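You operate a simulated robot arm through the tools that you are given. There is no shell and no other tool. Be economical: measure what you need, move in short steps, check, and stop when the job is done.

You are at the controls of a simulated robot arm. One attempt, no reset.

JOB
Pump the spare wheel on the rack shelf to its label's pressure.
Fine: hose on and dial set before switching on; pump off, bleed by the yellow pump button, blue fitting to its holder.

Only the result counts: the job must be done as asked and must still hold three seconds after the hand-in. Knocking over, shifting, dropping, spilling or breaking anything else fails it.

ROBOT AND FRAMES
A 7-joint arm with a two-finger parallel gripper, fixed in place. Base frame: the origin is at the foot of the arm, x ahead of it, y to its left, z up. Lengths are in mm, angles in rad, forces in N, time in s.
With the tool pointing down near the work surface it reaches from about 240 to 680 mm from the base axis. Its first joint turns from -1.152 to 1.152 rad. Payload 2.4 kg.
The TCP is the grasp point between the finger pads, 30 mm short of the fingertips. In the tool frame z runs along the fingers and y along their closing line. Largest opening 94 mm; finger width 28, thickness 10; the body of the gripper, 50 by 96 mm, starts 55 mm behind the TCP.
Orientation is that of the tool frame in the base frame, as a unit quaternion [x, y, z, w]. With the fingers straight down and closing along the base's y, the tool's x points along the base's -x, its y along +y and its z along -z.

CONTROLS
- The arm moves only by the tool nudge_tool. Its argument "steps" is a list of rows, each an object of numbers (a shift or turn left out is 0, a gripper value left out holds the last): "x", "y", "z": the shift along the base's x, y, z in units of 50 mm (1.0 is 50 mm); "ax", "ay", "az": the turn, a rotation vector about the base's x, y, z in units of 6 degrees (1.0 is 6 degrees); "hand": the opening, from 0 (shut) to 1 (fully open). In form: [{"x": .., "y": .., "z": .., "ax": .., "ay": .., "az": .., "hand": ..}, ...]. A call has 1 to 20 rows; each row shifts and turns the commanded pose from where the row before left it. A call with a number of a shift or a turn outside -1 to 1 is refused whole. A row lasts 0.2 s, in which the tool goes at most 50 mm and 0.15 rad; a call with a longer step from one row to the next is refused whole, and so is a gripper value outside its range. Where a pose cannot be reached the arm comes as near as it can. A force on the tool above 70 N (or 10 N above the force at the start of the call, whichever is more), or a blocked arm, ends the call early, and 0.2 s more pass. Each finger travels about 153 mm/s and halts on what it meets, pressing with about 25 N; the grip force reading is that of the motor and also rises with nothing between the fingers. The clock runs only during rows and for 0.2 s after the last one: add rows that do not move to give the fingers time. It gives the time, the measured TCP pose, the force on the tool (base axes), the opening and the grip force at its end, in the units of the frame above (readings bear some noise), with the torque about the TCP (base axes, N m) and any sound that the robot's microphone picked up.
- Cameras (640 x 400 px; columns grow to the right, rows downward): "scene" is fixed at [41.4, 476.2, 1447.1]; the picture's right is [-0.71, -0.70, 0.00], its down [-0.38, 0.39, -0.84] and it looks along [0.59, -0.60, -0.54] (base axes); focal length 322 px, centre (320, 200). "wrist" rides on the gripper at [76, 14, -103] in the tool frame; the picture's right is [-0.18, 0.98, 0.00], its down [-0.75, -0.14, -0.64] and it looks along [-0.63, -0.12, 0.77] (tool axes); focal length 243 px, centre (320, 200). There is no depth. A picture from a camera that has moved, and an enlarged one, comes with that camera's place and axes in the base frame and with its lens.
- get_image(camera): a new picture of that camera. It takes no simulated time.
- inspect(camera, box): a new picture of the part [left, top, right, bottom] of that camera's present view, enlarged. It takes no simulated time.
- close_job(): hands the job in; it is judged then, once.

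Go step by step. Nothing tells you positions but the pictures and the camera data: compare them with the known pose of the tool, close in by small moves and look again before you grip or let go. The budget is 120 turns and 64 pictures, counting those below and the enlarged ones. Unless the task says otherwise, let go and move clear before handing in, and close with one line.

The tools are called after "Call:" by a JSON object that holds its "fn" and its "kwargs". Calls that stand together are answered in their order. nudge_tool: Moves the arm, as the interface text tells. Its arguments: {"type":"object","properties":{"steps":{"type":"array","items":{"type":"object","properties":{"x":{"type":"number"},"y":{"type":"number"},"z":{"type":"number"},"ax":{"type":"number"},"ay":{"type":"number"},"az":{"type":"number"},"hand":{"type":"number"}}}}},"required":["steps"]} The other tools are called the same way: get_image (camera) takes a picture; inspect (camera, box) takes an enlarged picture of a part of a camera's view; close_job () hands the job in.

At the start:

```text
clock: 0.0
eef_pos: [400.5, 122.5, 1140.3]
tool_rot: [0.0, 1.0, 0.0, 0.001]
force: [-0.4, 0.8, 0.1]
torque: [-0.02, 0.02, 0.02]
width: 93.8
grip_force: 0.0
```

scene: 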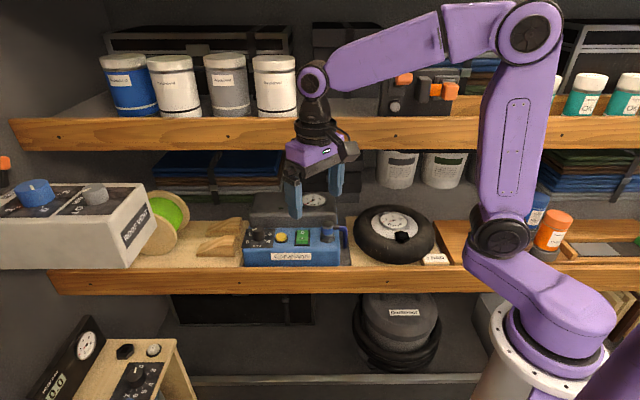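
wrist: 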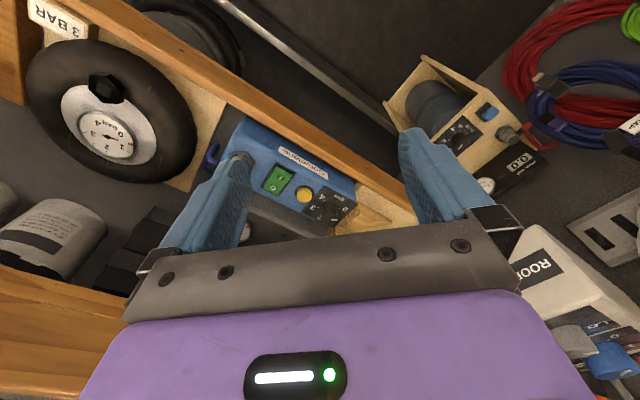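

I see a blue compressor on the rack shelf (dial, yellow button, green rocker, blue fitting) with the wheel to its right, labelled about 3 BAR. I'll enlarge these first.

Call:
{"fn": "inspect", "kwargs": {"camera": "scene", "box": [235, 180, 475, 330]}}

Call:
{"fn": "inspect", "kwargs": {"camera": "wrist", "box": [20, 0, 360, 212]}}

Call:
{"fn": "inspect", "kwargs": {"camera": "scene", "box": [235, 215, 355, 290]}}

```text
2.67 times, centred on (355, 255) of scene
camera zoom: at [41.4, 476.2, 1447.1], right [-0.71, -0.7, 0.0], down [-0.38, 0.39, -0.84], along [0.59, -0.6, -0.54], focal length 859 px, centre (227, 53)
```

zoom: 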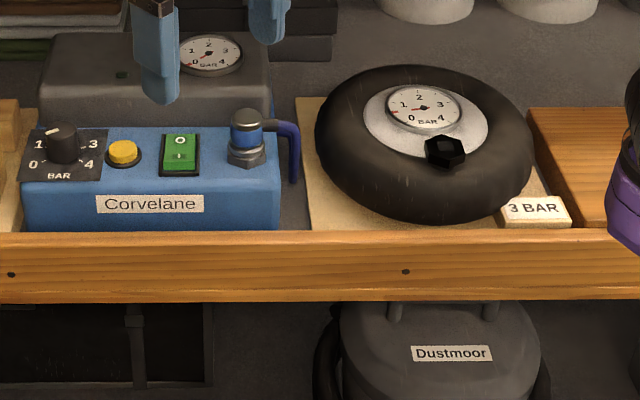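

```text
1.88 times, centred on (190, 106) of wrist
camera zoom: at [324.0, 134.6, 1242.6], right [0.18, 0.98, 0.0], down [0.75, -0.14, 0.64], along [0.63, -0.12, -0.77], focal length 457 px, centre (565, 377)
```

zoom: 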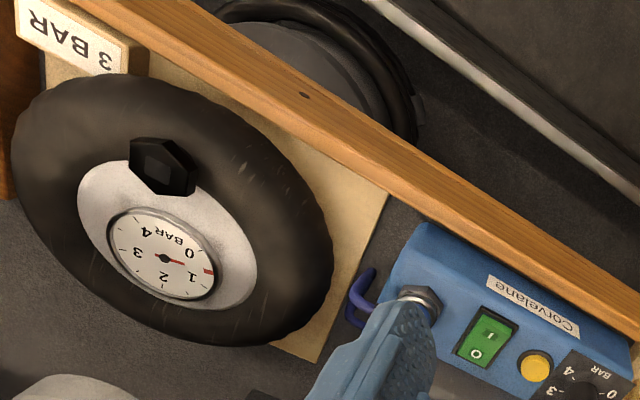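

```text
5.33 times, centred on (295, 252) of scene
camera zoom: at [41.4, 476.2, 1447.1], right [-0.71, -0.7, 0.0], down [-0.38, 0.39, -0.84], along [0.59, -0.6, -0.54], focal length 1717 px, centre (453, -80)
```

zoom: 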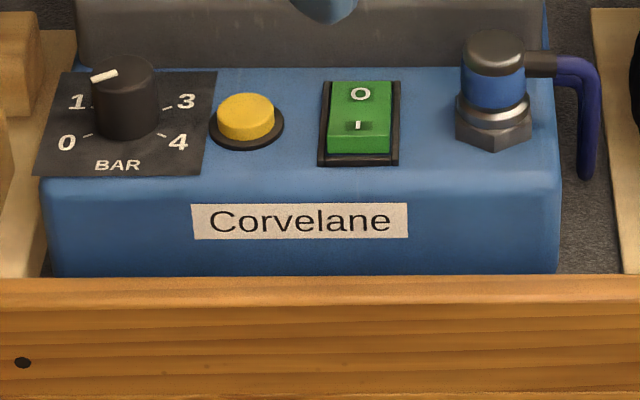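

The label reads 3 BAR and the dial sits between 1 and 2. I estimate the fitting at (500,-22,890), the wheel's black valve at (366,-176,881), and the shelf yawed about 45°. I'll lower the arm in front of the shelf, turn the hand 45° and look.

Call:
{"fn": "nudge_tool", "kwargs": {"steps": [{"y": -0.13, "z": -0.33, "az": 1}, {"y": -0.13, "z": -0.33, "az": 1}, {"y": -0.13, "z": -0.33, "az": 1}, {"y": -0.13, "z": -0.33, "az": 1}, {"y": -0.13, "z": -0.33, "az": 1}, {"y": -0.13, "z": -0.33, "az": 1}, {"y": -0.13, "z": -0.33, "az": 1}, {"y": -0.13, "z": -0.33, "az": 0.5}, {}]}}

Call:
{"fn": "get_image", "kwargs": {"camera": "wrist"}}

Call:
{"fn": "get_image", "kwargs": {"camera": "scene"}}

```text
clock: 2.0
eef_pos: [399.6, 71.6, 1007.0]
tool_rot: [-0.384, 0.924, 0.001, 0.0]
force: [0.5, 0.0, -0.6]
torque: [0.0, -0.06, -0.02]
width: 94.2
grip_force: 0.1
```

```text
58 pictures are left
camera wrist: at [335.8, 25.3, 1110.6], right [-0.57, 0.82, 0.0], down [0.63, 0.43, 0.64], along [0.53, 0.36, -0.77], focal length 243 px, centre (320, 200)
```

wrist: 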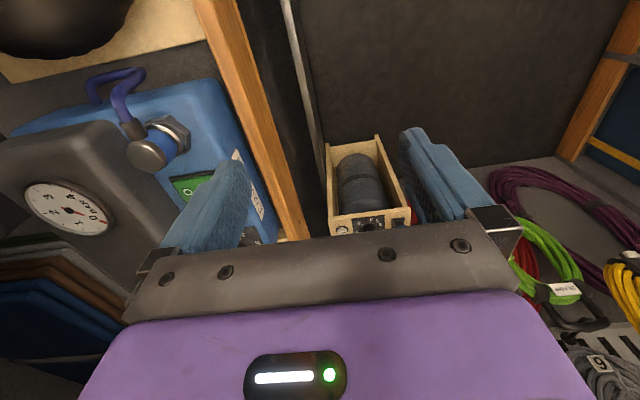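

```text
57 pictures are left
```

scene: 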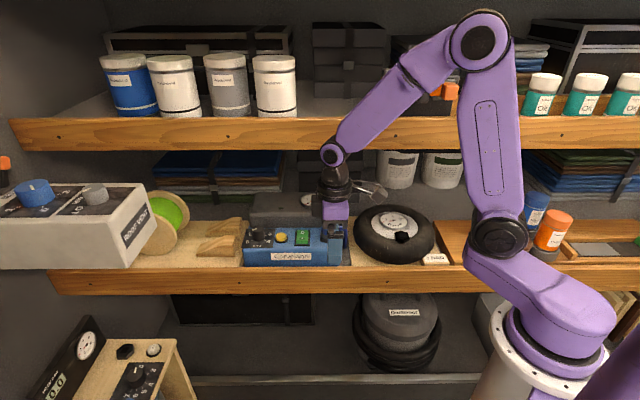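

The bay is clear of the upper shelf. The fitting looks to be near (510,-37), top at about z 920, so I'll move above it with tips at about 960 and look again.

Call:
{"fn": "nudge_tool", "kwargs": {"steps": [{"x": 0.54, "y": -0.53, "z": -0.05, "hand": 0.6}, {"x": 0.54, "y": -0.53, "z": -0.05}, {"x": 0.54, "y": -0.53, "z": -0.05}, {"x": 0.5, "y": -0.5, "z": -0.05}, {}]}}

Call:
{"fn": "get_image", "kwargs": {"camera": "wrist"}}

Call:
{"fn": "inspect", "kwargs": {"camera": "scene", "box": [235, 140, 475, 290]}}

```text
clock: 3.2
eef_pos: [506.5, -35.4, 996.4]
tool_rot: [-0.383, 0.924, 0.0, -0.001]
force: [-0.4, 0.6, 0.1]
torque: [-0.01, -0.02, 0.02]
width: 56.5
grip_force: 0.0
```

```text
56 pictures are left
camera wrist: at [441.4, -80.7, 1099.2], right [-0.57, 0.82, 0.0], down [0.63, 0.43, 0.64], along [0.53, 0.36, -0.77], focal length 243 px, centre (320, 200)
```

wrist: 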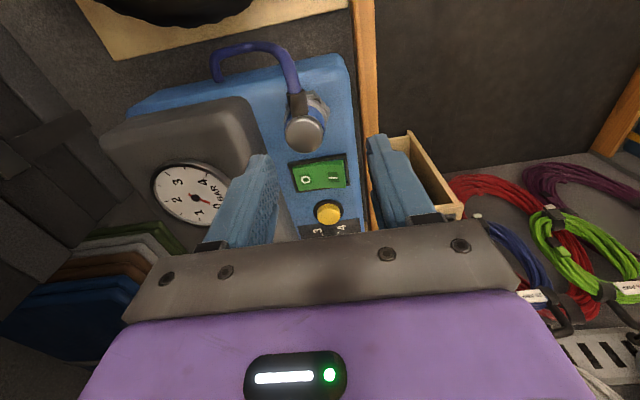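

```text
2.67 times, centred on (355, 215) of scene
camera zoom: at [41.4, 476.2, 1447.1], right [-0.71, -0.7, 0.0], down [-0.38, 0.39, -0.84], along [0.59, -0.6, -0.54], focal length 859 px, centre (227, 160)
```

zoom: 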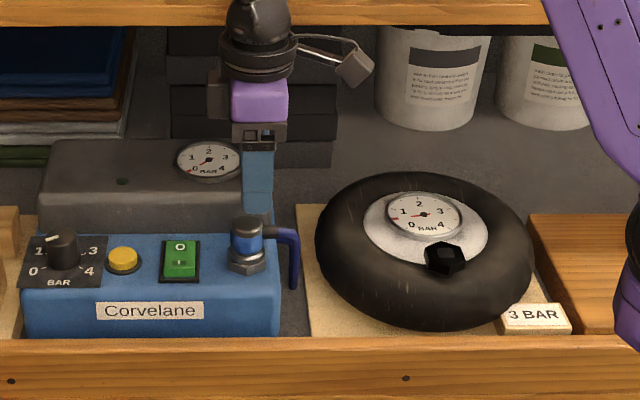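

The fitting top is near (517,-43,915). I'll centre on it, drop to tips at about 930 and check alignment.

Call:
{"fn": "nudge_tool", "kwargs": {"steps": [{"x": 0.2, "y": -0.15, "z": -0.35}, {"z": -0.35}, {}]}}

Call:
{"fn": "get_image", "kwargs": {"camera": "wrist"}}

Call:
{"fn": "inspect", "kwargs": {"camera": "scene", "box": [275, 180, 395, 255]}}

```text
clock: 4.0
eef_pos: [516.9, -42.2, 961.4]
tool_rot: [-0.384, 0.923, 0.0, 0.001]
force: [-0.9, -0.3, -0.2]
torque: [0.0, -0.04, 0.01]
width: 56.5
grip_force: 0.1
```

```text
54 pictures are left
camera wrist: at [452.5, -87.2, 1064.6], right [-0.57, 0.82, 0.0], down [0.63, 0.43, 0.64], along [0.53, 0.36, -0.77], focal length 243 px, centre (320, 200)
```

wrist: 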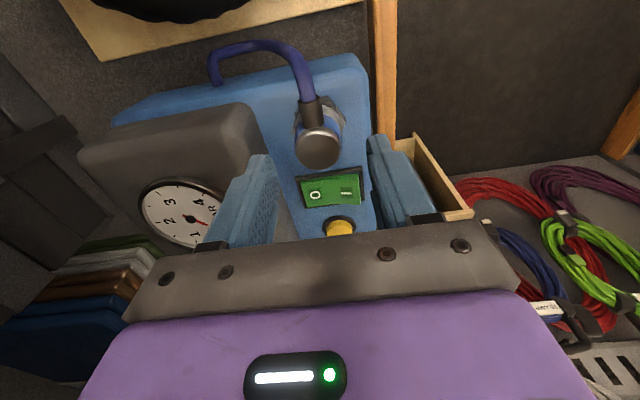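

```text
5.33 times, centred on (335, 218) of scene
camera zoom: at [41.4, 476.2, 1447.1], right [-0.71, -0.7, 0.0], down [-0.38, 0.39, -0.84], along [0.59, -0.6, -0.54], focal length 1717 px, centre (240, 107)
```

zoom: 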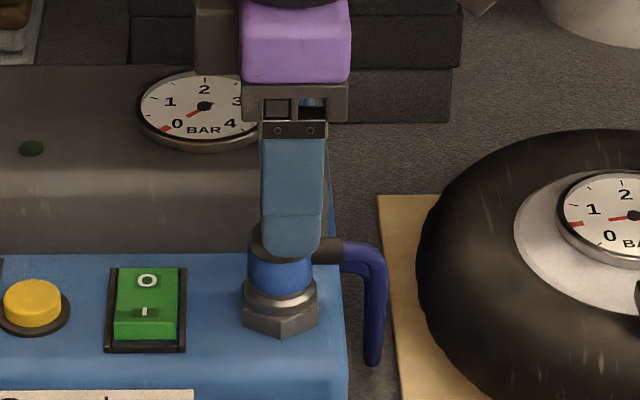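

The fingers look centred on the fitting, about 2–5 mm off along the shelf. I'll narrow the opening to clear the tank behind and descend to TCP 921.

Call:
{"fn": "nudge_tool", "kwargs": {"steps": [{"x": 0.05, "y": 0.04, "hand": 0.53}, {"z": -0.4}, {"z": -0.4}, {}]}}

Call:
{"fn": "get_image", "kwargs": {"camera": "wrist"}}

Call:
{"fn": "inspect", "kwargs": {"camera": "scene", "box": [275, 180, 395, 255]}}

```text
clock: 5.0
eef_pos: [518.8, -39.3, 923.3]
tool_rot: [-0.383, 0.924, 0.0, 0.0]
force: [0.1, 0.9, 0.4]
torque: [-0.01, 0.02, -0.02]
width: 50.0
grip_force: 0.1
```

```text
52 pictures are left
camera wrist: at [455.2, -85.3, 1026.1], right [-0.57, 0.82, 0.0], down [0.63, 0.43, 0.64], along [0.53, 0.36, -0.77], focal length 243 px, centre (320, 200)
```

wrist: 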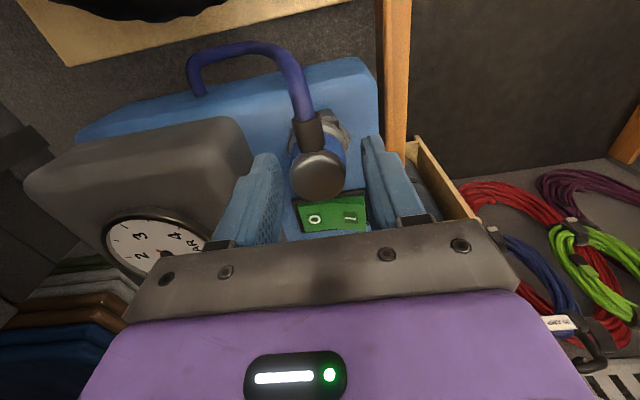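

```text
5.33 times, centred on (335, 218) of scene
camera zoom: at [41.4, 476.2, 1447.1], right [-0.71, -0.7, 0.0], down [-0.38, 0.39, -0.84], along [0.59, -0.6, -0.54], focal length 1717 px, centre (240, 107)
```

zoom: 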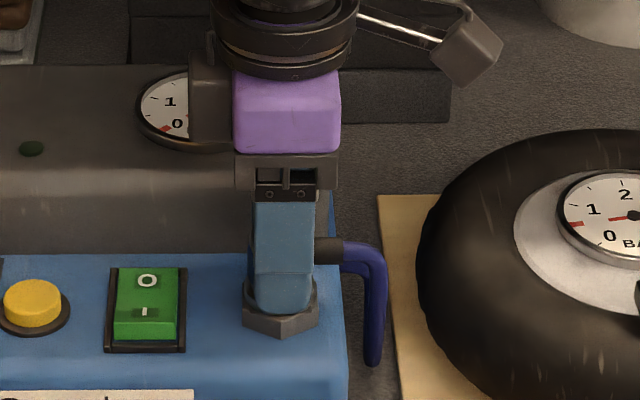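

The fingers straddle the collar at the right height, so I'll close.

Call:
{"fn": "nudge_tool", "kwargs": {"steps": [{"hand": 0.1}, {"hand": 0.1}, {"hand": 0.1}]}}

Call:
{"fn": "get_image", "kwargs": {"camera": "wrist"}}

```text
clock: 5.8
eef_pos: [520.0, -38.8, 923.0]
tool_rot: [-0.383, 0.924, -0.001, 0.0]
force: [-0.5, 0.1, -0.2]
torque: [-0.01, -0.01, 0.03]
width: 30.3
grip_force: 25.0
heard: snap
```

```text
50 pictures are left
camera wrist: at [455.2, -85.3, 1026.3], right [-0.57, 0.82, 0.0], down [0.63, 0.43, 0.64], along [0.53, 0.36, -0.77], focal length 243 px, centre (320, 200)
```

wrist: 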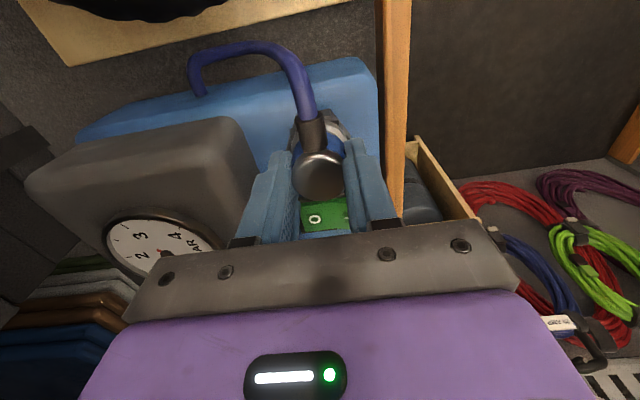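

Gripped at 30 mm with a "snap" sound. I'll lift straight up.

Call:
{"fn": "nudge_tool", "kwargs": {"steps": [{"z": 0.15}, {"z": 0.3}, {"z": 0.4}, {"z": 0.5}, {}]}}

Call:
{"fn": "get_image", "kwargs": {"camera": "wrist"}}

Call:
{"fn": "inspect", "kwargs": {"camera": "scene", "box": [235, 140, 475, 290]}}

```text
clock: 7.0
eef_pos: [519.5, -39.9, 991.7]
tool_rot: [-0.382, 0.924, 0.0, -0.001]
force: [0.4, 1.1, -0.1]
torque: [-0.01, 0.01, 0.02]
width: 30.6
grip_force: 25.3
```

```text
49 pictures are left
camera wrist: at [455.4, -84.5, 1094.1], right [-0.57, 0.82, 0.0], down [0.63, 0.43, 0.64], along [0.53, 0.36, -0.77], focal length 243 px, centre (320, 200)
```

wrist: 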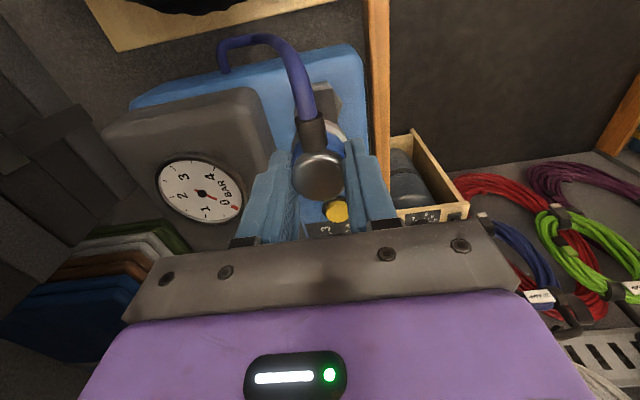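

```text
2.67 times, centred on (355, 215) of scene
camera zoom: at [41.4, 476.2, 1447.1], right [-0.71, -0.7, 0.0], down [-0.38, 0.39, -0.84], along [0.59, -0.6, -0.54], focal length 859 px, centre (227, 160)
```

zoom: 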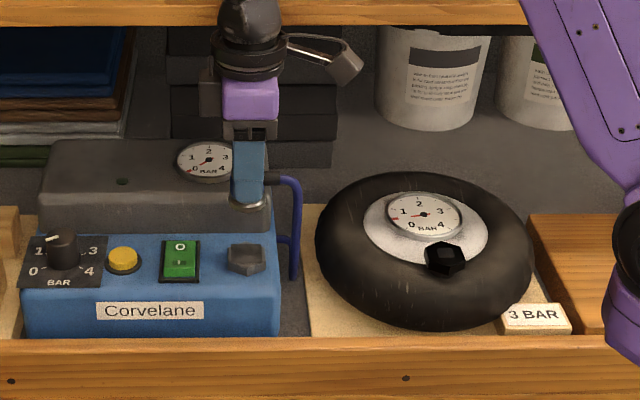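

The fitting came free cleanly. Now a close look at the black wheel valve to learn its orientation.

Call:
{"fn": "inspect", "kwargs": {"camera": "scene", "box": [364, 200, 444, 250]}}

Call:
{"fn": "nudge_tool", "kwargs": {"steps": [{"x": -0.5, "y": -0.3, "z": 0.4}, {"x": -0.5, "y": -0.3, "z": 0.4}, {"x": -0.5, "y": -0.3}, {}]}}

Call:
{"fn": "get_image", "kwargs": {"camera": "wrist"}}

```text
8.00 times, centred on (404, 225) of scene
camera zoom: at [41.4, 476.2, 1447.1], right [-0.71, -0.7, 0.0], down [-0.38, 0.39, -0.84], along [0.59, -0.6, -0.54], focal length 2576 px, centre (-352, 0)
```

zoom: 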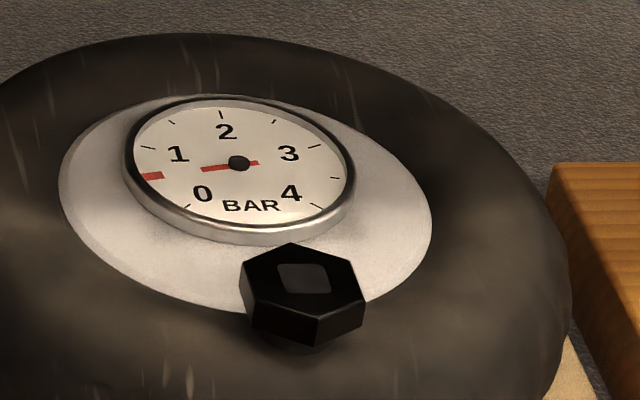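

```text
clock: 8.0
eef_pos: [441.7, -86.1, 1032.9]
tool_rot: [-0.383, 0.924, 0.0, 0.0]
force: [0.0, 0.1, -0.1]
torque: [-0.01, -0.02, -0.03]
width: 30.6
grip_force: 25.0
```

```text
46 pictures are left
camera wrist: at [378.8, -130.4, 1135.8], right [-0.57, 0.82, 0.0], down [0.63, 0.43, 0.64], along [0.53, 0.36, -0.77], focal length 243 px, centre (320, 200)
```

wrist: 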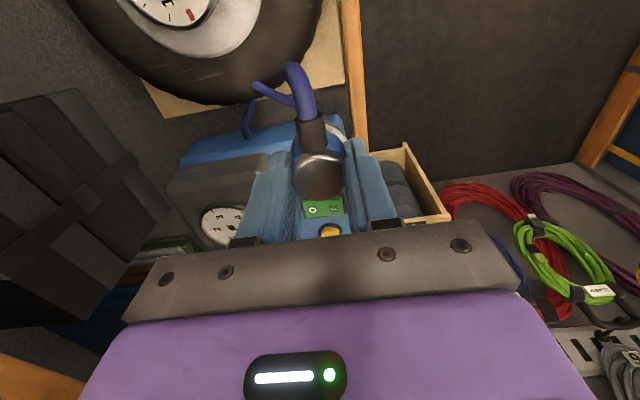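

The valve seems a vertical-axis black hex port, like the pump's holder. I'll move to just short of it for a close wrist view.

Call:
{"fn": "nudge_tool", "kwargs": {"steps": [{"x": -0.45, "y": -0.5, "z": -0.2}, {"x": -0.4, "y": -0.5, "z": -0.2}, {}]}}

Call:
{"fn": "get_image", "kwargs": {"camera": "wrist"}}

Call:
{"fn": "inspect", "kwargs": {"camera": "scene", "box": [324, 150, 484, 250]}}

```text
clock: 8.8
eef_pos: [401.8, -135.0, 1012.1]
tool_rot: [-0.384, 0.923, 0.0, 0.0]
force: [0.3, -0.4, -0.1]
torque: [-0.01, 0.02, 0.0]
width: 30.6
grip_force: 25.2
```

```text
45 pictures are left
camera wrist: at [338.4, -180.2, 1115.5], right [-0.57, 0.82, 0.0], down [0.63, 0.43, 0.64], along [0.53, 0.36, -0.77], focal length 243 px, centre (320, 200)
```

wrist: 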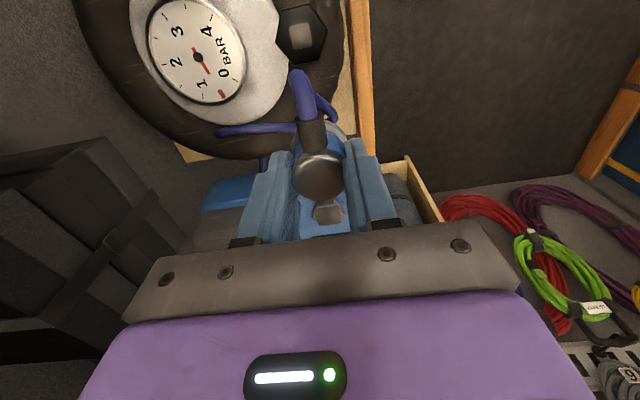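

```text
4.00 times, centred on (404, 200) of scene
camera zoom: at [41.4, 476.2, 1447.1], right [-0.71, -0.7, 0.0], down [-0.38, 0.39, -0.84], along [0.59, -0.6, -0.54], focal length 1288 px, centre (-16, 200)
```

zoom: 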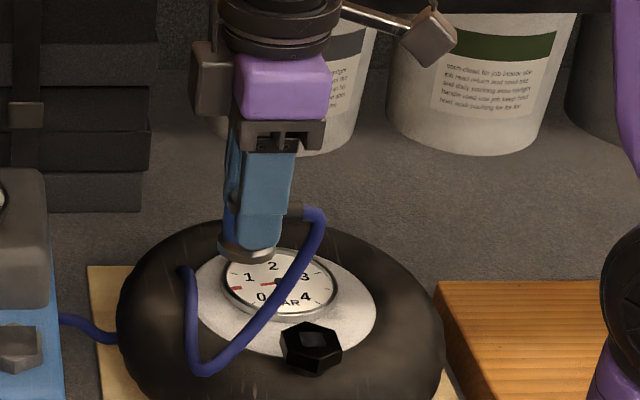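

Call:
{"fn": "inspect", "kwargs": {"camera": "wrist", "box": [220, 0, 380, 100]}}

Call:
{"fn": "inspect", "kwargs": {"camera": "scene", "box": [384, 220, 416, 250]}}

```text
4.00 times, centred on (300, 50) of wrist
camera zoom: at [338.4, -180.2, 1115.5], right [-0.57, 0.82, 0.0], down [0.63, 0.43, 0.64], along [0.53, 0.36, -0.77], focal length 970 px, centre (400, 800)
```

zoom: 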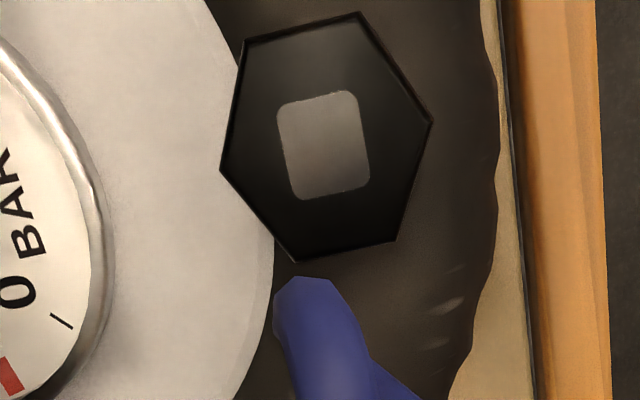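

```text
13.33 times, centred on (400, 235) of scene
camera zoom: at [41.4, 476.2, 1447.1], right [-0.71, -0.7, 0.0], down [-0.38, 0.39, -0.84], along [0.59, -0.6, -0.54], focal length 4293 px, centre (-747, -267)
```

zoom: 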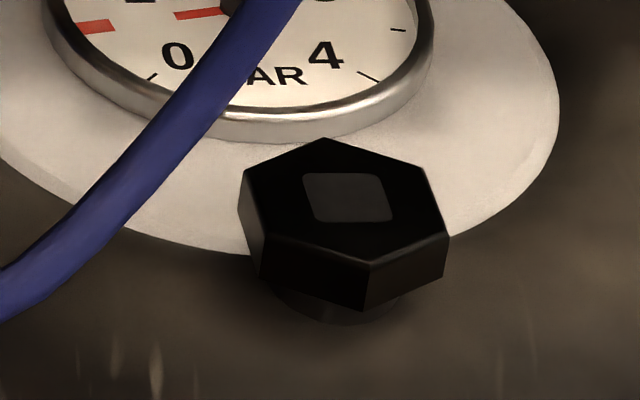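

Call:
{"fn": "inspect", "kwargs": {"camera": "scene", "box": [308, 222, 348, 252]}}

Call:
{"fn": "inspect", "kwargs": {"camera": "wrist", "box": [270, 110, 380, 240]}}

Call:
{"fn": "inspect", "kwargs": {"camera": "scene", "box": [40, 310, 200, 400]}}

```text
13.33 times, centred on (328, 237) of scene
camera zoom: at [41.4, 476.2, 1447.1], right [-0.71, -0.7, 0.0], down [-0.38, 0.39, -0.84], along [0.59, -0.6, -0.54], focal length 4293 px, centre (213, -293)
```

zoom: 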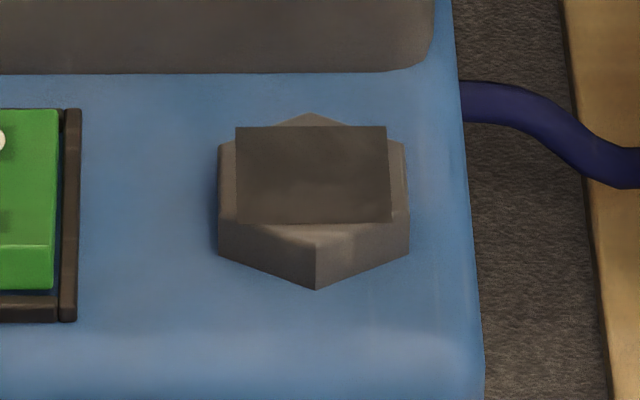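

```text
3.08 times, centred on (325, 175) of wrist
camera zoom: at [338.4, -180.2, 1115.5], right [-0.57, 0.82, 0.0], down [0.63, 0.43, 0.64], along [0.53, 0.36, -0.77], focal length 746 px, centre (305, 277)
```

zoom: 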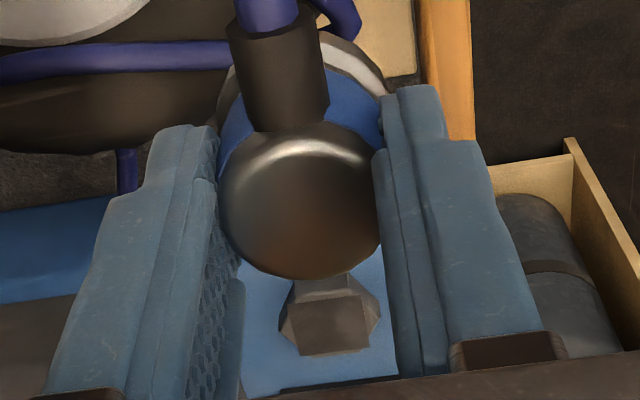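

```text
4.00 times, centred on (120, 355) of scene
camera zoom: at [41.4, 476.2, 1447.1], right [-0.71, -0.7, 0.0], down [-0.38, 0.39, -0.84], along [0.59, -0.6, -0.54], focal length 1288 px, centre (1120, -420)
```

zoom: 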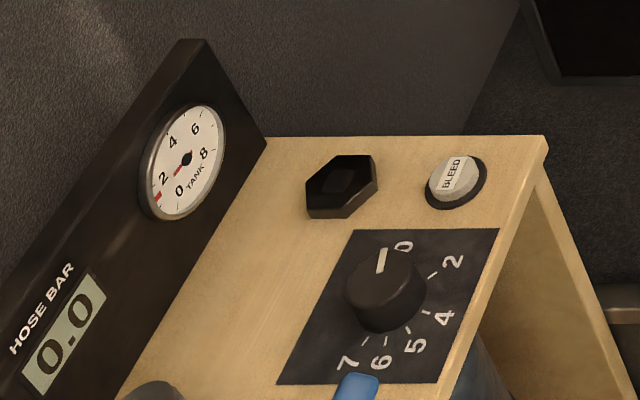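

The other compressor has the same black hex outlet, so the black hex on the wheel is the port itself, near (366,-175), top at about z 890. I'll move above it with clearance and check.

Call:
{"fn": "nudge_tool", "kwargs": {"steps": [{"x": -0.36, "y": -0.4, "z": -0.1}, {"x": -0.35, "y": -0.4, "z": -0.2}, {"z": -0.2}, {}]}}

Call:
{"fn": "get_image", "kwargs": {"camera": "wrist"}}

Call:
{"fn": "inspect", "kwargs": {"camera": "scene", "box": [354, 180, 450, 240]}}

```text
clock: 9.8
eef_pos: [367.2, -176.7, 984.9]
tool_rot: [-0.383, 0.924, -0.001, 0.0]
force: [-0.5, 1.3, -0.6]
torque: [0.0, 0.02, 0.03]
width: 30.6
grip_force: 25.5
```

```text
38 pictures are left
camera wrist: at [302.5, -222.2, 1087.8], right [-0.57, 0.82, 0.0], down [0.63, 0.43, 0.64], along [0.53, 0.36, -0.77], focal length 243 px, centre (320, 200)
```

wrist: 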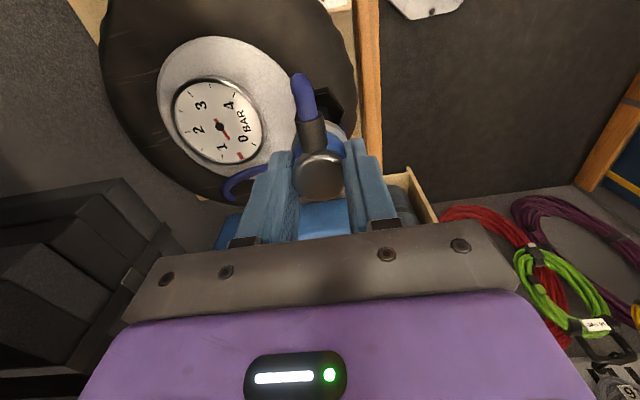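

```text
6.67 times, centred on (402, 210) of scene
camera zoom: at [41.4, 476.2, 1447.1], right [-0.71, -0.7, 0.0], down [-0.38, 0.39, -0.84], along [0.59, -0.6, -0.54], focal length 2147 px, centre (-227, 133)
```

zoom: 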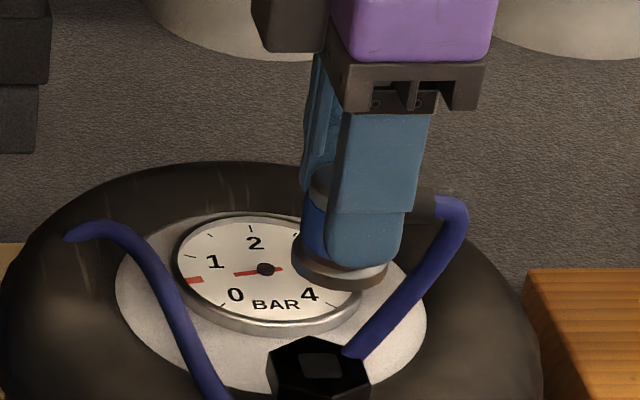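

Call:
{"fn": "inspect", "kwargs": {"camera": "wrist", "box": [260, 60, 400, 160]}}

```text
4.00 times, centred on (330, 110) of wrist
camera zoom: at [302.5, -222.2, 1087.8], right [-0.57, 0.82, 0.0], down [0.63, 0.43, 0.64], along [0.53, 0.36, -0.77], focal length 970 px, centre (280, 560)
```

zoom: 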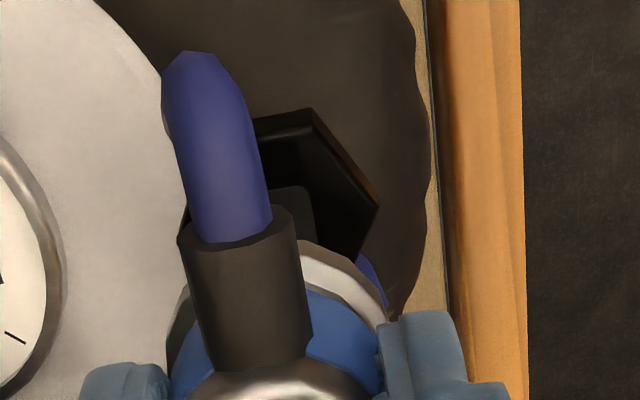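

Both views agree the tool axis is right over the port (367,-179, top at about 885). I expect it to seat at TCP about 931, so I'll descend to 940 first.

Call:
{"fn": "nudge_tool", "kwargs": {"steps": [{"y": -0.03, "z": -0.3}, {"z": -0.3}, {"z": -0.28}, {}]}}

Call:
{"fn": "inspect", "kwargs": {"camera": "scene", "box": [364, 190, 444, 240]}}

```text
clock: 10.8
eef_pos: [367.7, -176.6, 941.6]
tool_rot: [-0.382, 0.924, 0.001, 0.0]
force: [0.2, -0.6, -0.4]
torque: [-0.01, 0.01, -0.01]
width: 30.5
grip_force: 24.3
```

```text
8.00 times, centred on (404, 215) of scene
camera zoom: at [41.4, 476.2, 1447.1], right [-0.71, -0.7, 0.0], down [-0.38, 0.39, -0.84], along [0.59, -0.6, -0.54], focal length 2576 px, centre (-352, 80)
```

zoom: 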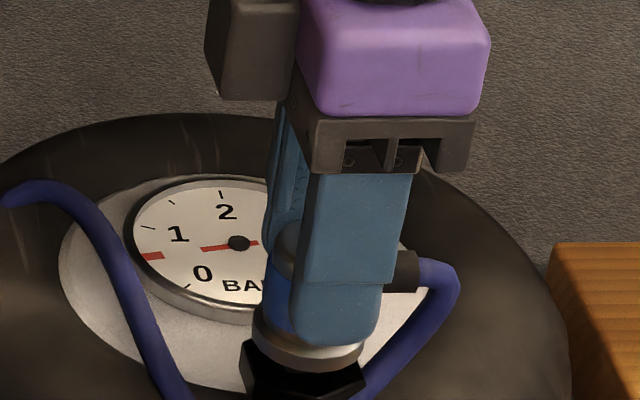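

The ring sits just over the hex and is well aligned. I'll step down gently.

Call:
{"fn": "nudge_tool", "kwargs": {"steps": [{"z": -0.08}, {}]}}

Call:
{"fn": "nudge_tool", "kwargs": {"steps": [{"z": -0.06}, {}]}}

Call:
{"fn": "inspect", "kwargs": {"camera": "scene", "box": [364, 200, 444, 250]}}

```text
clock: 11.4
eef_pos: [366.4, -176.1, 938.2]
tool_rot: [-0.382, 0.924, 0.001, 0.0]
force: [0.4, 0.5, -0.6]
torque: [0.01, 0.0, -0.01]
width: 30.3
grip_force: 25.2
```

```text
clock: 12.0
eef_pos: [366.0, -176.2, 934.1]
tool_rot: [-0.383, 0.924, -0.001, 0.0]
force: [-0.1, -0.4, -1.4]
torque: [-0.02, -0.02, 0.0]
width: 30.7
grip_force: 25.2
```

```text
8.00 times, centred on (404, 225) of scene
camera zoom: at [41.4, 476.2, 1447.1], right [-0.71, -0.7, 0.0], down [-0.38, 0.39, -0.84], along [0.59, -0.6, -0.54], focal length 2576 px, centre (-352, 0)
```

zoom: 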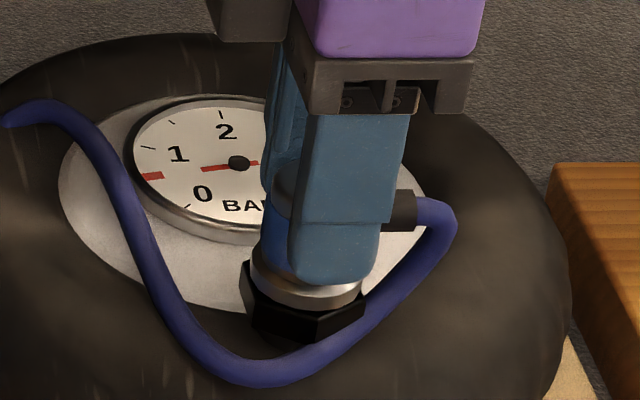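

Call:
{"fn": "nudge_tool", "kwargs": {"steps": [{"z": -0.05}, {}]}}

Call:
{"fn": "nudge_tool", "kwargs": {"steps": [{"z": -0.05}, {}]}}

```text
clock: 12.6
eef_pos: [365.9, -176.6, 931.7]
tool_rot: [-0.382, 0.924, -0.001, 0.0]
force: [0.1, -0.9, 4.2]
torque: [-0.09, 0.02, 0.01]
width: 30.3
grip_force: 25.1
```

```text
clock: 13.2
eef_pos: [367.2, -175.9, 928.9]
tool_rot: [-0.384, 0.923, 0.0, 0.0]
force: [-2.8, -1.2, 21.4]
torque: [-0.05, 0.15, 0.0]
width: 30.8
grip_force: 25.1
```

Contact at about 932, as predicted, but no snap yet. I'll push a touch more.

Call:
{"fn": "nudge_tool", "kwargs": {"steps": [{"z": -0.04}, {}]}}

Call:
{"fn": "inspect", "kwargs": {"camera": "scene", "box": [364, 200, 444, 250]}}

Call:
{"fn": "inspect", "kwargs": {"camera": "wrist", "box": [260, 60, 400, 160]}}

```text
clock: 13.8
eef_pos: [366.5, -176.8, 928.3]
tool_rot: [-0.384, 0.923, -0.001, 0.001]
force: [-6.9, 1.6, 47.8]
torque: [0.03, 0.25, -0.02]
width: 30.5
grip_force: 24.9
```

```text
8.00 times, centred on (404, 225) of scene
camera zoom: at [40.6, 476.6, 1447.0], right [-0.71, -0.7, 0.0], down [-0.38, 0.39, -0.84], along [0.59, -0.6, -0.54], focal length 2576 px, centre (-352, 0)
```

zoom: 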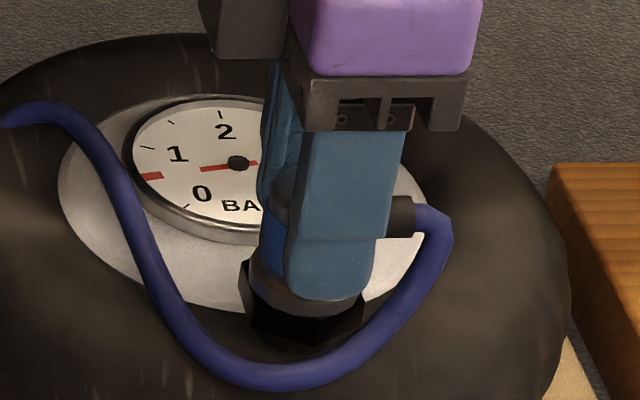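

```text
4.00 times, centred on (330, 110) of wrist
camera zoom: at [302.0, -221.4, 1030.8], right [-0.57, 0.82, 0.0], down [0.63, 0.43, 0.64], along [0.53, 0.36, -0.77], focal length 970 px, centre (280, 560)
```

zoom: 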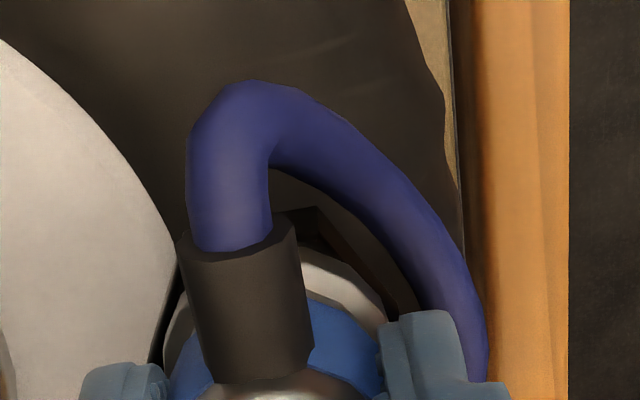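

It's firmly down with no snap. It may latch on release, so I'll relieve the load, then open a little and watch.

Call:
{"fn": "nudge_tool", "kwargs": {"steps": [{"z": 0.09}, {}]}}

Call:
{"fn": "nudge_tool", "kwargs": {"steps": [{"hand": 0.42}, {}]}}

Call:
{"fn": "inspect", "kwargs": {"camera": "scene", "box": [364, 200, 444, 250]}}

Call:
{"fn": "inspect", "kwargs": {"camera": "wrist", "box": [240, 90, 400, 220]}}

```text
clock: 14.4
eef_pos: [365.7, -176.2, 932.6]
tool_rot: [-0.384, 0.923, 0.0, 0.0]
force: [-0.1, -0.3, -1.1]
torque: [0.0, -0.06, -0.03]
width: 30.3
grip_force: 25.0
```

```text
clock: 15.0
eef_pos: [366.4, -176.4, 932.7]
tool_rot: [-0.382, 0.924, 0.0, 0.0]
force: [0.2, 0.4, 0.0]
torque: [0.01, -0.01, -0.03]
width: 39.6
grip_force: 0.0
```

```text
8.00 times, centred on (404, 225) of scene
camera zoom: at [41.4, 476.2, 1447.1], right [-0.71, -0.7, 0.0], down [-0.38, 0.39, -0.84], along [0.59, -0.6, -0.54], focal length 2576 px, centre (-352, 0)
```

zoom: 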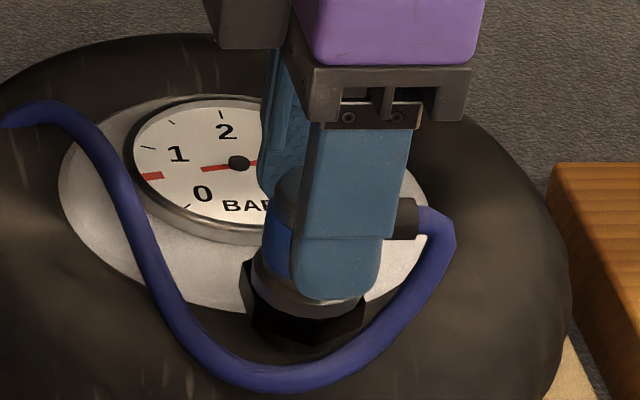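

```text
3.08 times, centred on (320, 155) of wrist
camera zoom: at [302.0, -221.6, 1034.8], right [-0.57, 0.82, 0.0], down [0.63, 0.43, 0.64], along [0.53, 0.36, -0.77], focal length 746 px, centre (320, 338)
```

zoom: 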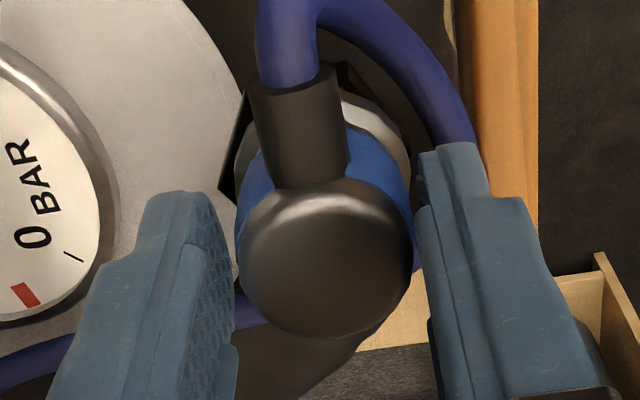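

Call:
{"fn": "nudge_tool", "kwargs": {"steps": [{}, {}, {}]}}

Call:
{"fn": "get_image", "kwargs": {"camera": "wrist"}}

```text
clock: 15.8
eef_pos: [367.0, -176.6, 931.8]
tool_rot: [-0.383, 0.924, 0.0, 0.001]
force: [0.0, 0.5, 1.3]
torque: [-0.01, 0.0, -0.03]
width: 39.4
grip_force: 0.0
```

```text
29 pictures are left
camera wrist: at [302.0, -221.6, 1034.8], right [-0.57, 0.82, 0.0], down [0.63, 0.43, 0.64], along [0.53, 0.36, -0.77], focal length 243 px, centre (320, 200)
```

wrist: 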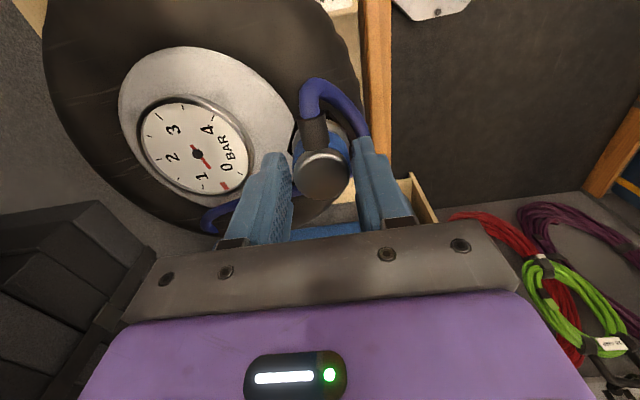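

No latch sound. I'll re-grip and listen; if it isn't latched I'll nudge alignment and press again.

Call:
{"fn": "nudge_tool", "kwargs": {"steps": [{"hand": 0.1}, {}, {}]}}

Call:
{"fn": "nudge_tool", "kwargs": {"steps": [{"z": 0.06}, {}]}}

```text
clock: 16.6
eef_pos: [366.4, -176.0, 932.8]
tool_rot: [-0.384, 0.924, 0.0, 0.001]
force: [-0.4, 0.6, -0.3]
torque: [-0.03, 0.01, 0.0]
width: 30.3
grip_force: 24.6
```

```text
clock: 17.2
eef_pos: [366.7, -176.4, 935.4]
tool_rot: [-0.383, 0.924, -0.001, 0.0]
force: [-0.4, -0.5, -1.4]
torque: [0.01, 0.05, -0.01]
width: 30.3
grip_force: 25.6
```

It isn't latched. Both views suggest a residual offset of about 2 mm toward the shelf back, so I'll shift (+1.3,-2.2) and press again.

Call:
{"fn": "nudge_tool", "kwargs": {"steps": [{"x": 0.025, "y": -0.045}, {}, {"z": -0.06}, {}]}}

Call:
{"fn": "nudge_tool", "kwargs": {"steps": [{"z": -0.06}, {"z": -0.02}, {}]}}

Call:
{"fn": "nudge_tool", "kwargs": {"steps": [{"z": -0.02}, {}]}}

```text
clock: 18.2
eef_pos: [366.0, -179.4, 931.0]
tool_rot: [-0.383, 0.924, -0.001, 0.0]
force: [-0.3, -0.1, -0.2]
torque: [0.0, 0.0, 0.0]
width: 30.8
grip_force: 25.2
```

```text
clock: 19.0
eef_pos: [367.2, -178.8, 927.5]
tool_rot: [-0.383, 0.924, -0.002, 0.0]
force: [-2.7, 2.0, 26.5]
torque: [0.13, 0.09, 0.02]
width: 30.7
grip_force: 24.4
```

```text
clock: 19.6
eef_pos: [366.7, -178.3, 928.9]
tool_rot: [-0.383, 0.924, -0.001, 0.002]
force: [-4.7, 4.7, 53.3]
torque: [0.26, 0.25, -0.02]
width: 30.4
grip_force: 24.9
```

The reaction torques put the port centre near (366.5,-177.5). I'll re-centre to that and press a bit harder, staying below 70 N.

Call:
{"fn": "nudge_tool", "kwargs": {"steps": [{"z": 0.1}, {"y": 0.02}, {}, {"z": -0.1}, {}]}}

Call:
{"fn": "nudge_tool", "kwargs": {"steps": [{"z": -0.02}, {}]}}

Call:
{"fn": "nudge_tool", "kwargs": {"steps": [{"z": -0.02}, {}]}}

```text
clock: 20.8
eef_pos: [367.6, -178.6, 927.0]
tool_rot: [-0.382, 0.924, -0.001, 0.001]
force: [-11.7, 6.0, 59.1]
torque: [-0.29, 0.31, -0.11]
width: 30.7
grip_force: 24.7
```

```text
clock: 21.4
eef_pos: [367.5, -178.6, 925.0]
tool_rot: [-0.383, 0.924, 0.001, -0.001]
force: [-1.6, 2.6, 11.5]
torque: [0.09, 0.05, 0.01]
width: 30.8
grip_force: 25.0
```

```text
clock: 22.0
eef_pos: [367.4, -177.5, 925.2]
tool_rot: [-0.382, 0.924, 0.0, 0.0]
force: [-2.8, 1.7, 17.1]
torque: [0.09, 0.11, 0.02]
width: 30.7
grip_force: 24.8
```

The force dropped while z moved down 2–3 mm: either it seated or the fingers slipped. I'll look before going on.

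Call:
{"fn": "inspect", "kwargs": {"camera": "scene", "box": [364, 200, 444, 250]}}

Call:
{"fn": "inspect", "kwargs": {"camera": "wrist", "box": [240, 90, 400, 220]}}

```text
8.00 times, centred on (404, 225) of scene
camera zoom: at [41.1, 476.4, 1447.1], right [-0.71, -0.7, 0.0], down [-0.38, 0.39, -0.84], along [0.59, -0.6, -0.54], focal length 2576 px, centre (-352, 0)
```

zoom: 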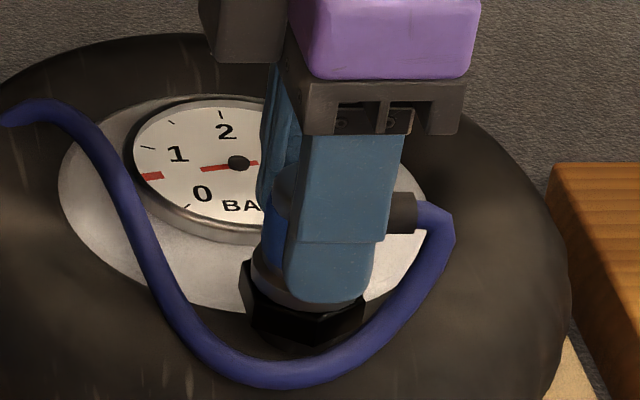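

```text
3.08 times, centred on (320, 155) of wrist
camera zoom: at [303.4, -223.4, 1027.9], right [-0.57, 0.82, 0.0], down [0.63, 0.43, 0.64], along [0.53, 0.36, -0.77], focal length 746 px, centre (320, 338)
```

zoom: 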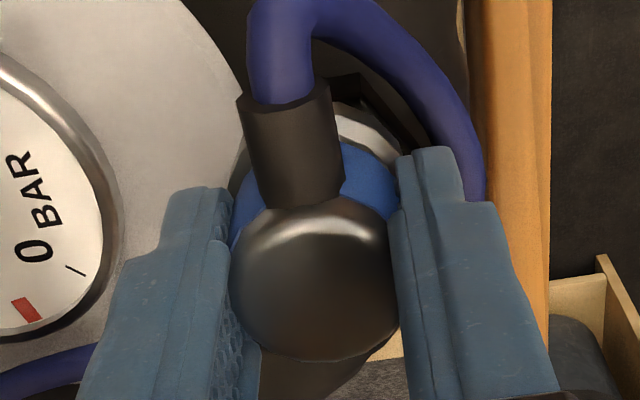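

The fitting still rests on the port face and the fingers slid a little. The coupling may latch when its sleeve is released under load, so I'll open now while pressing lightly.

Call:
{"fn": "nudge_tool", "kwargs": {"steps": [{"hand": 0.42}, {}, {}]}}

```text
clock: 22.8
eef_pos: [368.2, -178.0, 925.0]
tool_rot: [-0.383, 0.924, 0.0, 0.0]
force: [-0.8, -0.9, 0.3]
torque: [-0.02, 0.0, -0.02]
width: 39.3
grip_force: 0.0
```

Still no latch sound. I'll leave it standing, rise, close the fingers and press straight down on its cap.

Call:
{"fn": "nudge_tool", "kwargs": {"steps": [{"z": 0.2}, {"z": 0.4}, {"z": 0.4}, {"hand": 0}, {"hand": 0}, {}]}}

Call:
{"fn": "inspect", "kwargs": {"camera": "scene", "box": [364, 190, 444, 250]}}

Call:
{"fn": "get_image", "kwargs": {"camera": "wrist"}}

```text
clock: 24.2
eef_pos: [367.6, -178.7, 973.9]
tool_rot: [-0.383, 0.924, 0.0, 0.0]
force: [-0.7, -0.5, 0.2]
torque: [-0.01, 0.02, -0.02]
width: 0.1
grip_force: 25.0
```

```text
6.67 times, centred on (404, 220) of scene
camera zoom: at [41.4, 476.2, 1447.1], right [-0.71, -0.7, 0.0], down [-0.38, 0.39, -0.84], along [0.59, -0.6, -0.54], focal length 2147 px, centre (-240, 67)
```

zoom: 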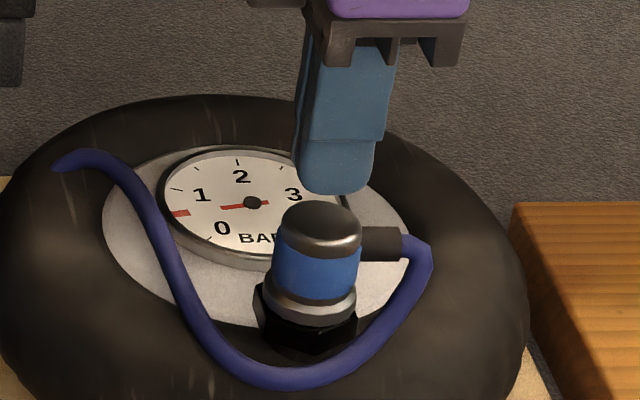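

```text
25 pictures are left
camera wrist: at [303.7, -223.8, 1077.0], right [-0.57, 0.82, 0.0], down [0.63, 0.43, 0.64], along [0.53, 0.36, -0.77], focal length 243 px, centre (320, 200)
```

wrist: 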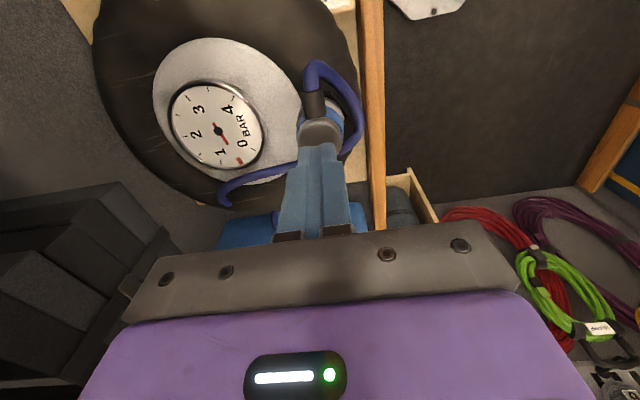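

Clear view: the fitting stands upright on the port, within about 2 mm of centre. I'll press its cap with the closed fingertips.

Call:
{"fn": "nudge_tool", "kwargs": {"steps": [{"x": 0.02, "y": 0.02, "z": -0.2}, {"z": -0.14}, {}]}}

Call:
{"fn": "nudge_tool", "kwargs": {"steps": [{"z": -0.06}, {}]}}

```text
clock: 25.0
eef_pos: [368.8, -178.7, 958.2]
tool_rot: [-0.384, 0.923, 0.0, 0.0]
force: [0.8, -0.1, 0.2]
torque: [-0.03, -0.01, 0.0]
width: 0.0
grip_force: 24.5
```

```text
clock: 25.6
eef_pos: [368.6, -176.5, 956.4]
tool_rot: [-0.384, 0.923, -0.001, 0.001]
force: [-3.0, 6.0, 29.6]
torque: [0.13, 0.06, -0.05]
width: 0.0
grip_force: 25.1
```

Call:
{"fn": "nudge_tool", "kwargs": {"steps": [{"z": -0.02}, {}]}}

Call:
{"fn": "nudge_tool", "kwargs": {"steps": [{"z": -0.02}, {}]}}

```text
clock: 26.2
eef_pos: [368.2, -176.7, 956.6]
tool_rot: [-0.383, 0.924, 0.0, 0.002]
force: [-7.1, 4.2, 24.1]
torque: [0.11, 0.24, -0.03]
width: 0.0
grip_force: 25.2
stopped in row 2: the force on the tool passed its limit at 70 N (the readings are from after the stop); the commanded pose is now the measured one
```

```text
clock: 26.9
eef_pos: [368.0, -176.8, 953.7]
tool_rot: [-0.383, 0.924, -0.003, 0.002]
force: [-15.1, 8.2, 68.1]
torque: [0.07, 0.46, -0.07]
width: 0.1
grip_force: 24.7
```

No snap even at 68 N from the top. I'll ease off and look closely at how it sits.

Call:
{"fn": "nudge_tool", "kwargs": {"steps": [{"z": 0.1}, {"z": 0.3}, {}]}}

Call:
{"fn": "inspect", "kwargs": {"camera": "scene", "box": [384, 212, 420, 246]}}

```text
clock: 27.6
eef_pos: [369.9, -177.1, 972.9]
tool_rot: [-0.382, 0.924, -0.001, 0.001]
force: [0.5, -0.1, -0.3]
torque: [0.0, 0.0, -0.02]
width: 0.0
grip_force: 25.6
```

```text
11.76 times, centred on (402, 229) of scene
camera zoom: at [41.4, 476.2, 1447.1], right [-0.71, -0.7, 0.0], down [-0.38, 0.39, -0.84], along [0.59, -0.6, -0.54], focal length 3788 px, centre (-645, -141)
```

zoom: 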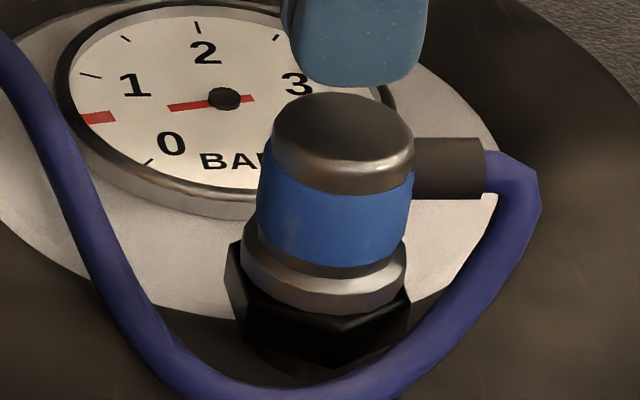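

The fitting sits centred and level on the port. I'll re-grip and lift 3 mm to test whether it is latched now.

Call:
{"fn": "nudge_tool", "kwargs": {"steps": [{"x": -0.03, "hand": 0.46}, {"hand": 0.46}, {"z": -0.4}, {"z": -0.4}, {}]}}

Call:
{"fn": "nudge_tool", "kwargs": {"steps": [{"hand": 0.1}, {}, {}]}}

Call:
{"fn": "nudge_tool", "kwargs": {"steps": [{"z": 0.06}, {}]}}

```text
clock: 28.9
eef_pos: [367.8, -177.0, 933.9]
tool_rot: [-0.382, 0.924, -0.001, 0.001]
force: [-0.5, -0.2, -0.6]
torque: [0.01, 0.02, 0.01]
width: 43.2
grip_force: 0.0
```

```text
clock: 29.6
eef_pos: [368.4, -176.8, 934.2]
tool_rot: [-0.383, 0.924, -0.001, 0.002]
force: [0.4, 0.6, -0.2]
torque: [0.03, -0.01, -0.01]
width: 30.5
grip_force: 24.7
```

```text
clock: 30.2
eef_pos: [368.7, -176.1, 937.1]
tool_rot: [-0.383, 0.924, -0.001, 0.001]
force: [0.4, 0.0, -0.2]
torque: [0.04, 0.02, 0.03]
width: 30.3
grip_force: 25.0
```

Still free. I'll press lightly and try a clockwise quarter-turn in case it's a bayonet or keyed coupling.

Call:
{"fn": "nudge_tool", "kwargs": {"steps": [{"y": -0.015, "z": -0.06}, {"z": -0.07}, {}]}}

Call:
{"fn": "nudge_tool", "kwargs": {"steps": [{"az": -0.7}, {"az": -0.7}, {"az": -0.7}, {"az": -0.7}, {}]}}

```text
clock: 31.1
eef_pos: [367.9, -176.8, 931.7]
tool_rot: [-0.384, 0.923, -0.002, 0.002]
force: [-1.9, 4.2, 19.5]
torque: [0.23, 0.08, -0.01]
width: 30.6
grip_force: 25.1
```

```text
clock: 32.2
eef_pos: [368.9, -178.6, 929.7]
tool_rot: [-0.242, 0.97, -0.002, 0.001]
force: [-1.3, -2.1, 17.6]
torque: [-0.08, -0.03, 0.0]
width: 30.4
grip_force: 25.2
```

Call:
{"fn": "nudge_tool", "kwargs": {"steps": [{"az": -1}, {"az": -1}, {"az": -1}, {"az": -1}, {"az": -1}, {}]}}

Call:
{"fn": "nudge_tool", "kwargs": {"steps": [{"az": -1}, {"az": -1}, {"az": -1}, {"az": -1}, {"az": -1}, {}]}}

```text
clock: 33.6
eef_pos: [366.3, -178.2, 931.1]
tool_rot: [0.017, 1.0, -0.001, -0.001]
force: [1.0, 1.9, 11.2]
torque: [0.08, -0.02, -0.02]
width: 30.7
grip_force: 24.5
```

```text
clock: 35.0
eef_pos: [368.7, -177.4, 929.3]
tool_rot: [0.274, 0.962, -0.002, 0.001]
force: [1.0, -1.9, 8.1]
torque: [-0.06, -0.03, 0.0]
width: 30.7
grip_force: 24.8
```

No lock from turning about 77°. I'll look from this new angle.

Call:
{"fn": "get_image", "kwargs": {"camera": "wrist"}}

Call:
{"fn": "inspect", "kwargs": {"camera": "scene", "box": [372, 200, 432, 246]}}

```text
23 pictures are left
camera wrist: at [310.0, -127.1, 1032.4], right [0.68, 0.74, 0.0], down [0.57, -0.51, 0.64], along [0.47, -0.44, -0.76], focal length 243 px, centre (320, 200)
```

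wrist: 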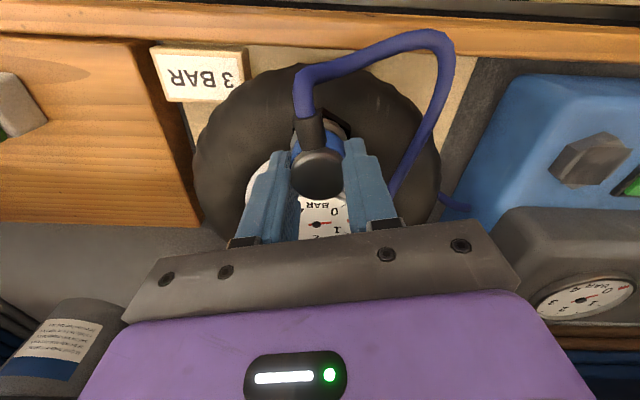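

```text
8.70 times, centred on (402, 223) of scene
camera zoom: at [41.2, 476.3, 1447.1], right [-0.71, -0.7, 0.0], down [-0.38, 0.39, -0.84], along [0.59, -0.6, -0.54], focal length 2800 px, centre (-393, -0)
```

zoom: 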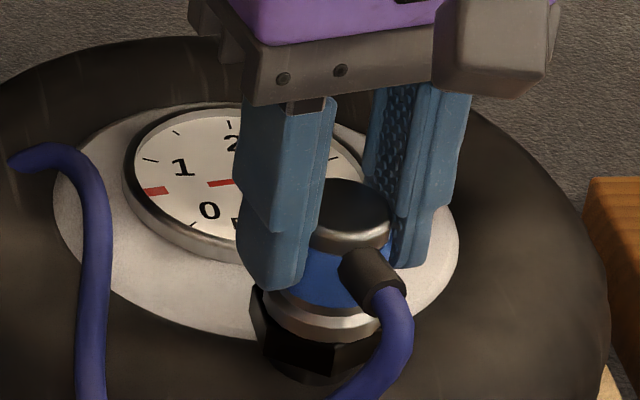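

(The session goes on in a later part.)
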